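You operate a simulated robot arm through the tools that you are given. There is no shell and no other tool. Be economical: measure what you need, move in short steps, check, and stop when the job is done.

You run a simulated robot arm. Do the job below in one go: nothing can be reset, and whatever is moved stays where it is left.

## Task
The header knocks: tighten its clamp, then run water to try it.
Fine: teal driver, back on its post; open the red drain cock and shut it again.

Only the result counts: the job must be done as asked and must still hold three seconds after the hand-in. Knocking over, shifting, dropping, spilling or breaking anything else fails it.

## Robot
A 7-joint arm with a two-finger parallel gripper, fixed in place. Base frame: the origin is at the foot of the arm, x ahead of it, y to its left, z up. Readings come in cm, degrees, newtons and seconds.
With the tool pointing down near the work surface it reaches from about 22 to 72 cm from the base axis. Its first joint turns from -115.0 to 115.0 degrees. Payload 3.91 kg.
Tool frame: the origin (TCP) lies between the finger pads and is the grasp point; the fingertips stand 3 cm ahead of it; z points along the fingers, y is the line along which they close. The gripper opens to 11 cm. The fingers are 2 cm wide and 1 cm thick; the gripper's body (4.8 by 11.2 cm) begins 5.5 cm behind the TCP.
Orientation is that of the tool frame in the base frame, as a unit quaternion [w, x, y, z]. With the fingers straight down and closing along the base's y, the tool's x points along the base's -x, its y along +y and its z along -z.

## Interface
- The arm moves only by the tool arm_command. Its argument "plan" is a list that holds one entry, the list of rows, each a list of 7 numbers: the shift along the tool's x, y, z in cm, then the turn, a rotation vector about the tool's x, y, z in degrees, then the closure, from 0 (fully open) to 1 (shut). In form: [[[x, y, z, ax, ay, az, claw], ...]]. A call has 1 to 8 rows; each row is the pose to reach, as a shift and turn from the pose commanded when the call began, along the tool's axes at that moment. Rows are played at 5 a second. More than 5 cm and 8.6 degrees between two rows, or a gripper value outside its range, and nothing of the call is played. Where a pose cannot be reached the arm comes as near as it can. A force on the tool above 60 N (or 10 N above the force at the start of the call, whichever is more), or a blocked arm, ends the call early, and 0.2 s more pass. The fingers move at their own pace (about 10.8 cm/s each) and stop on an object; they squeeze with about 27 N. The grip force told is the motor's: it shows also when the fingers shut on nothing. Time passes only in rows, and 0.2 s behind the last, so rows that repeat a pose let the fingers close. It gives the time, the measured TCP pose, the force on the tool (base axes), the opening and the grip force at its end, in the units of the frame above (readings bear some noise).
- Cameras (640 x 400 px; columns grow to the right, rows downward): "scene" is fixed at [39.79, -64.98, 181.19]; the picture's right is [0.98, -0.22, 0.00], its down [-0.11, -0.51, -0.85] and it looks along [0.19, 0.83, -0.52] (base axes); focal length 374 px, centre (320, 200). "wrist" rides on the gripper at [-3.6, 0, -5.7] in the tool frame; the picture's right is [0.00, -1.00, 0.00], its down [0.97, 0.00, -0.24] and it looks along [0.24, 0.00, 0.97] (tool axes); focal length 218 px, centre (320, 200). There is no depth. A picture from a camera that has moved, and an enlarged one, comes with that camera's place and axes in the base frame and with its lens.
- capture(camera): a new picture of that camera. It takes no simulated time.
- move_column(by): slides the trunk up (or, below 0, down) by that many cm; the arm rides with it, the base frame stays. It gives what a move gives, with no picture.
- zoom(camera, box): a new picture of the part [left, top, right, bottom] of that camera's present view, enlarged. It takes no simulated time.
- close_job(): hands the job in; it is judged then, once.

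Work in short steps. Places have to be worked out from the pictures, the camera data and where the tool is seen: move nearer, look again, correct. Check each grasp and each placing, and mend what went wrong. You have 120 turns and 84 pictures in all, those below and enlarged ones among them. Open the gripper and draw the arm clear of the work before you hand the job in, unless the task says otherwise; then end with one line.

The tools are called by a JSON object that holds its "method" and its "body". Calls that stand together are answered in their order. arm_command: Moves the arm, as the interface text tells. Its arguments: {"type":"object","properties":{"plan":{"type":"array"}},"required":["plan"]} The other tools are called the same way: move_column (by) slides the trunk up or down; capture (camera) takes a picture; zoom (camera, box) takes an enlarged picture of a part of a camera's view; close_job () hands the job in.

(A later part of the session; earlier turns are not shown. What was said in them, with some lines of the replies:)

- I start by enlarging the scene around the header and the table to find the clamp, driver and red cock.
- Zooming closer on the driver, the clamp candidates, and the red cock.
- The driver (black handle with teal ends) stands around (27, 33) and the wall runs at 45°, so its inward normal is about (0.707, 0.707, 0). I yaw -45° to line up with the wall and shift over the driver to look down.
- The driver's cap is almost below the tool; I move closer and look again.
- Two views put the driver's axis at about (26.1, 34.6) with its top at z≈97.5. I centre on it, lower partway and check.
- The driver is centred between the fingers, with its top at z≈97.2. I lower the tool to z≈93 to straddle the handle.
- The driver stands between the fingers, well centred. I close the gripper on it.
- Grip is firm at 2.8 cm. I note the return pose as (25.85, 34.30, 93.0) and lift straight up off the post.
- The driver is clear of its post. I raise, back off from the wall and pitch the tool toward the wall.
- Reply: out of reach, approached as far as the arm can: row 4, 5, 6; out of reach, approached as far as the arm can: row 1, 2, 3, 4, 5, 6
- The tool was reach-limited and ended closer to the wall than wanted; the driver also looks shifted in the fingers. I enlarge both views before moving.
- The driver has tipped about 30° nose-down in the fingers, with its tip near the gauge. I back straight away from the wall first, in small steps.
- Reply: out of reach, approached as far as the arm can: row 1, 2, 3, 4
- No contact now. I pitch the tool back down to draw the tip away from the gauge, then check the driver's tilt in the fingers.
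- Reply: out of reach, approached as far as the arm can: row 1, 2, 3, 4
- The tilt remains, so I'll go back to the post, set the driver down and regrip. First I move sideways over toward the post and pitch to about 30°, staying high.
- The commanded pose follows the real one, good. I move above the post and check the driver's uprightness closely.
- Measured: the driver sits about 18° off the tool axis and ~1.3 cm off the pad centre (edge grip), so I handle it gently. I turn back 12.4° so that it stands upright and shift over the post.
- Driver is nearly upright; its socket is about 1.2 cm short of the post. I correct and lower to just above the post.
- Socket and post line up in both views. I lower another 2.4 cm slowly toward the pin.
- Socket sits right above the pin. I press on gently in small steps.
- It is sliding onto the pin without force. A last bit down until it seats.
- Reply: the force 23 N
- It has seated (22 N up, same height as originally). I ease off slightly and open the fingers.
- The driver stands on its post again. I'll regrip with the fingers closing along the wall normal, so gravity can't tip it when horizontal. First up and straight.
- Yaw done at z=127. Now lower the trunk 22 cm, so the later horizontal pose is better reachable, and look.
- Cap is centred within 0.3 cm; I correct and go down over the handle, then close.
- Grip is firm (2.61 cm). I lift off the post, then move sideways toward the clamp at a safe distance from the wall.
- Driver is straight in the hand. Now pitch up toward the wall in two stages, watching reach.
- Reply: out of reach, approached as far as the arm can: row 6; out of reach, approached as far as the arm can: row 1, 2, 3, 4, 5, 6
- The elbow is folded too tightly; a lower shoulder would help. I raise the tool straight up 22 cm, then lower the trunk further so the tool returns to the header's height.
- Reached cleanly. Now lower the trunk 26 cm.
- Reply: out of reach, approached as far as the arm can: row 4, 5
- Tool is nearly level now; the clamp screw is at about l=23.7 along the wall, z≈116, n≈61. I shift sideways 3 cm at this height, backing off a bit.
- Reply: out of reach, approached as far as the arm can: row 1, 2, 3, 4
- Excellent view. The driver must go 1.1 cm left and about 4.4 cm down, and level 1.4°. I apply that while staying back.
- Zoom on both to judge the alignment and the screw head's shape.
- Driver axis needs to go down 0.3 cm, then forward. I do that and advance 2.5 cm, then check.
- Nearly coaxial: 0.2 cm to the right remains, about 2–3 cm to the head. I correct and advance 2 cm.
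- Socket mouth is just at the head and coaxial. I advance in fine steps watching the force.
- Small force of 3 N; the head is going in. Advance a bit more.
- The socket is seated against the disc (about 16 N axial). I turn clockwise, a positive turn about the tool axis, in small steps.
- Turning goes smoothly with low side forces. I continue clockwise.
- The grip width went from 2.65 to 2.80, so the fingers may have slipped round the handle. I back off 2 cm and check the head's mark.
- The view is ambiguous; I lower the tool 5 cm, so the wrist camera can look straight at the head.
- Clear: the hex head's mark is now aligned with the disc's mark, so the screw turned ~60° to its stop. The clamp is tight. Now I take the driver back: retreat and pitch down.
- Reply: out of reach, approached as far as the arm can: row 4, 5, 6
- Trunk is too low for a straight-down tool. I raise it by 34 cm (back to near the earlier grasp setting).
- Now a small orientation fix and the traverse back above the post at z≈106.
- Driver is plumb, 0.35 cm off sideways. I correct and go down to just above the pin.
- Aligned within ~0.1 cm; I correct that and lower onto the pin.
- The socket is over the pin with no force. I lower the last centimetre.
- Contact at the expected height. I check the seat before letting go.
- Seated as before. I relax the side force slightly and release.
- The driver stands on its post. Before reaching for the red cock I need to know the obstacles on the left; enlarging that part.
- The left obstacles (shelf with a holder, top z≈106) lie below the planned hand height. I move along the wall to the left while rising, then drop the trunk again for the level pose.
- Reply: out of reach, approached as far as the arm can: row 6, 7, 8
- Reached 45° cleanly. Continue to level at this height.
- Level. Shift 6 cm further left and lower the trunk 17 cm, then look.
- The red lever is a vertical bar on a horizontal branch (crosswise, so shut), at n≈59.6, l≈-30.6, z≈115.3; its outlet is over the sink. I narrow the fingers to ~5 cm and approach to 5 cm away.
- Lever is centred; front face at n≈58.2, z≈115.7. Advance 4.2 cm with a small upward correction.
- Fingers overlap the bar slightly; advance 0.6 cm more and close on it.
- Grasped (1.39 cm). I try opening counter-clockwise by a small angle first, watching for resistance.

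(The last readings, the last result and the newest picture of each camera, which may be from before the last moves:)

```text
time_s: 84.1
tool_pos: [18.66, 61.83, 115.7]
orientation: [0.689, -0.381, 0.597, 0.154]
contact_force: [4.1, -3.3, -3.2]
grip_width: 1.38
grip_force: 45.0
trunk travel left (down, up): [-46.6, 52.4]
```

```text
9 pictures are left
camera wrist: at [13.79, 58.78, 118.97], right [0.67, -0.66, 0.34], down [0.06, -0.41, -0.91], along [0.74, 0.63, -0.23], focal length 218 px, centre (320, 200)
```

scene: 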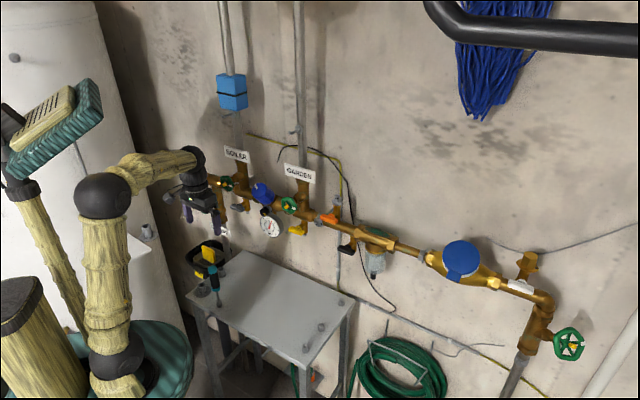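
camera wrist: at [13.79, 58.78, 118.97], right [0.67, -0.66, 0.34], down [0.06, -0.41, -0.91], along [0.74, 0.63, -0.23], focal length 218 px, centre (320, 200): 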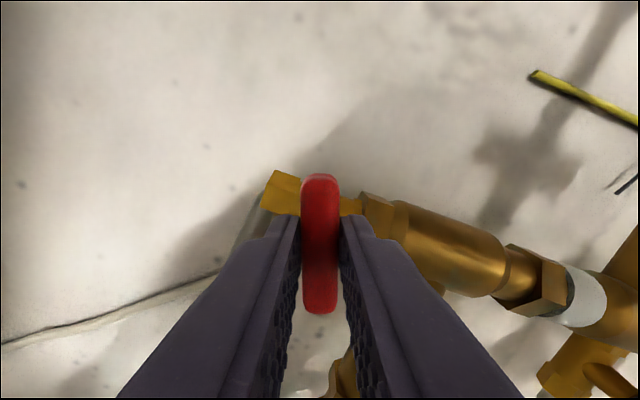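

The lever turns with the fingers. I continue to about 88° in total.

{"method": "arm_command", "body": {"plan": [[[0, 0, 0, 0, 0, -8.5, 1], [0, 0, 0, 0, 0, -17, 1], [0, 0, 0, 0, 0, -25.5, 1], [0, 0, 0, 0, 0, -34, 1], [0, 0, 0, 0, 0, -42.5, 1], [0, 0, 0, 0, 0, -51, 1], [0, 0, 0, 0, 0, -59.5, 1], [0, 0, 0, 0, 0, -67, 1]]]}}

{"method": "zoom", "body": {"camera": "scene", "box": [160, 150, 260, 280]}}

{"method": "capture", "body": {"camera": "wrist"}}

```text
time_s: 85.9
tool_pos: [18.66, 61.85, 115.55]
orientation: [0.659, -0.648, 0.287, -0.253]
contact_force: [1.1, -0.3, -8.7]
grip_width: 1.37
grip_force: 45.2
trunk travel left (down, up): [-46.6, 52.4]
```

```text
3.08 times, centred on (210, 215) of scene
camera zoom: at [39.79, -64.98, 181.19], right [0.98, -0.22, 0.0], down [-0.11, -0.51, -0.85], along [0.19, 0.83, -0.52], focal length 1151 px, centre (658, 154)
```

zoom: 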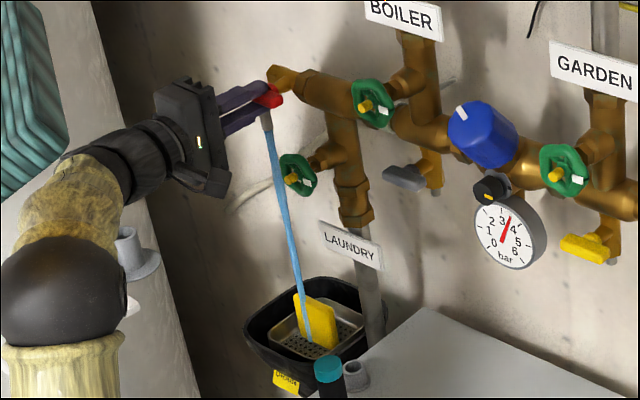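

```text
7 pictures are left
camera wrist: at [12.04, 60.5, 115.65], right [0.04, -0.03, 1.0], down [0.52, -0.85, -0.05], along [0.85, 0.52, -0.02], focal length 218 px, centre (320, 200)
```

wrist: 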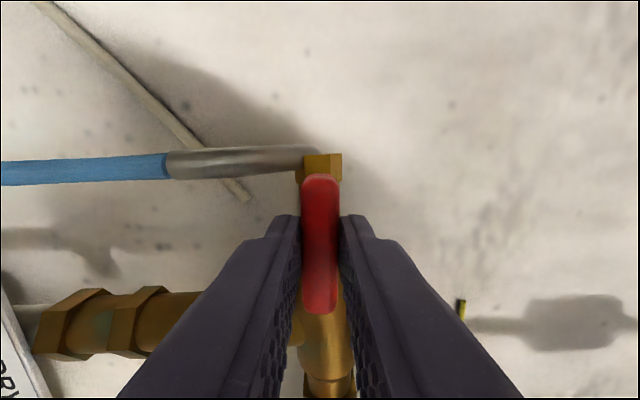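

Water runs into the sink. Now I turn the cock back fully clockwise, to its stop.

{"method": "arm_command", "body": {"plan": [[[0, 0, 0, 0, 0, 8.5, 1], [0, 0, 0, 0, 0, 17, 1], [0, 0, 0, 0, 0, 25.5, 1], [0, 0, 0, 0, 0, 34, 1], [0, 0, 0, 0, 0, 42.5, 1], [0, 0, 0, 0, 0, 51, 1], [0, 0, 0, 0, 0, 59.5, 1], [0, 0, 0, 0, 0, 68, 1]]]}}

{"method": "arm_command", "body": {"plan": [[[0, 0, 0, 0, 0, 6, 1], [0, 0, 0, 0, 0, 12, 1], [0, 0, 0, 0, 0, 17, 1], [0, 0, 0, 0, 0, 20, 1], [0, 0, 0, 0, 0, 22, 1], [0, 0, 0, 0, 0, 22, 1]]]}}

{"method": "zoom", "body": {"camera": "scene", "box": [160, 150, 260, 280]}}

```text
time_s: 87.7
tool_pos: [18.61, 61.83, 115.66]
orientation: [0.688, -0.374, 0.601, 0.16]
contact_force: [1.8, -5.4, -10.9]
grip_width: 1.38
grip_force: 45.2
trunk travel left (down, up): [-46.6, 52.4]
```

```text
time_s: 89.1
tool_pos: [18.74, 61.74, 115.71]
orientation: [0.645, -0.254, 0.661, 0.288]
contact_force: [6.1, -3.2, -1.5]
grip_width: 1.49
grip_force: 44.8
trunk travel left (down, up): [-46.6, 52.4]
```

```text
3.08 times, centred on (210, 215) of scene
camera zoom: at [39.79, -64.98, 181.19], right [0.98, -0.22, 0.0], down [-0.11, -0.51, -0.85], along [0.19, 0.83, -0.52], focal length 1151 px, centre (658, 154)
```

zoom: 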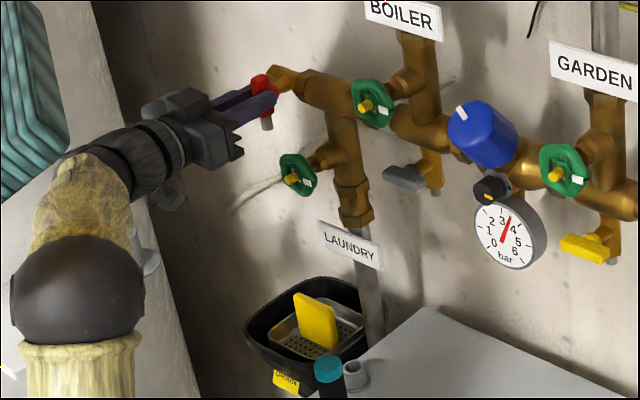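

Water has stopped and the lever is at its stop. I open the fingers and back straight off.

{"method": "arm_command", "body": {"plan": [[[0, 0, 0, 0, 0, 0, 0.8], [0, 0, 0, 0, 0, 0, 0.6], [0, 0, 0, 0, 0, 0, 0.55], [0, 0, -2, 0, 0, 0, 0.55], [0, 0, -5, 0, 0, 0, 0.55], [0, 0, -8, 0, 0, 0, 0.5], [0, 0, -11, 0, 0, 0, 0.3], [0, 0, -14, 0, 0, 0, 0]]]}}

{"method": "capture", "body": {"camera": "wrist"}}

{"method": "capture", "body": {"camera": "scene"}}

```text
time_s: 90.9
tool_pos: [8.72, 51.95, 115.7]
orientation: [0.645, -0.254, 0.661, 0.287]
contact_force: [-0.4, 1.0, -0.3]
grip_width: 10.99
grip_force: 0.0
trunk travel left (down, up): [-46.6, 52.4]
```

```text
5 pictures are left
camera wrist: at [4.81, 47.9, 119.23], right [0.71, -0.71, -0.05], down [-0.21, -0.14, -0.97], along [0.68, 0.7, -0.24], focal length 218 px, centre (320, 200)
```

wrist: 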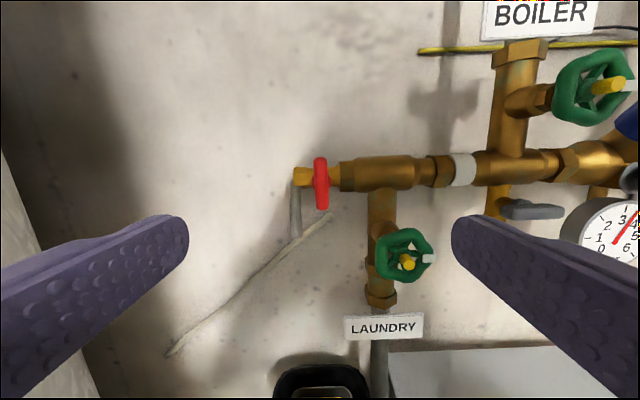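

```text
4 pictures are left
```

scene: 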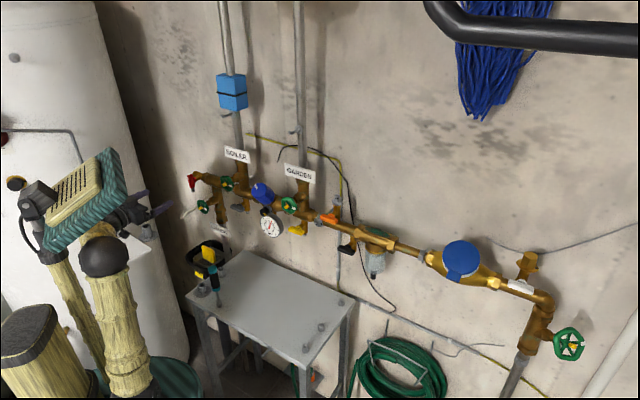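

Cock shut, lever vertical as at the start. A last check of the driver on its post and the clamp marks.

{"method": "zoom", "body": {"camera": "scene", "box": [195, 240, 245, 315]}}

{"method": "zoom", "body": {"camera": "scene", "box": [310, 212, 328, 230]}}

```text
5.33 times, centred on (220, 278) of scene
camera zoom: at [39.79, -64.98, 181.19], right [0.98, -0.22, 0.0], down [-0.11, -0.51, -0.85], along [0.19, 0.83, -0.52], focal length 1996 px, centre (853, -213)
```

zoom: 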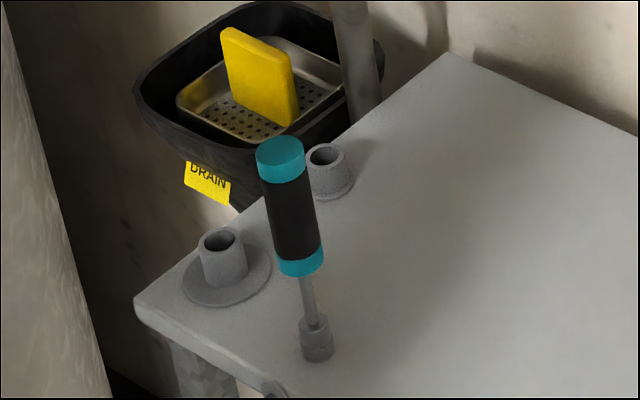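

```text
16.00 times, centred on (319, 221) of scene
camera zoom: at [39.79, -64.98, 181.19], right [0.98, -0.22, 0.0], down [-0.11, -0.51, -0.85], along [0.19, 0.83, -0.52], focal length 5987 px, centre (336, -136)
```

zoom: 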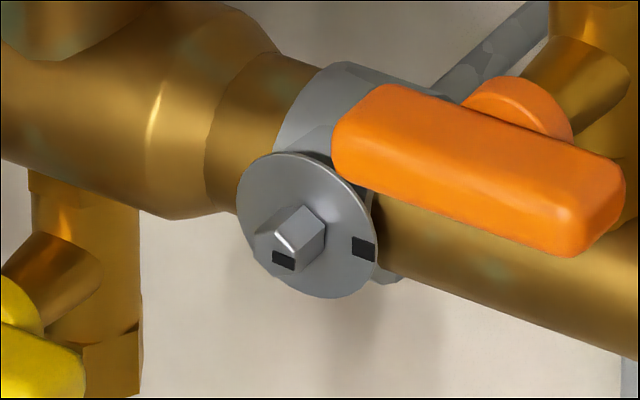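

The driver is back upright on its post, the clamp marks line up, the cock is shut, and the gripper is open and clear. I hand the job in.

{"method": "close_job", "body": {}}

```text
The job is handed in.
```

The clamp is tight (its marks line up), the teal driver is back on its post, and the red drain cock was opened, ran water into the sink, and is shut again.
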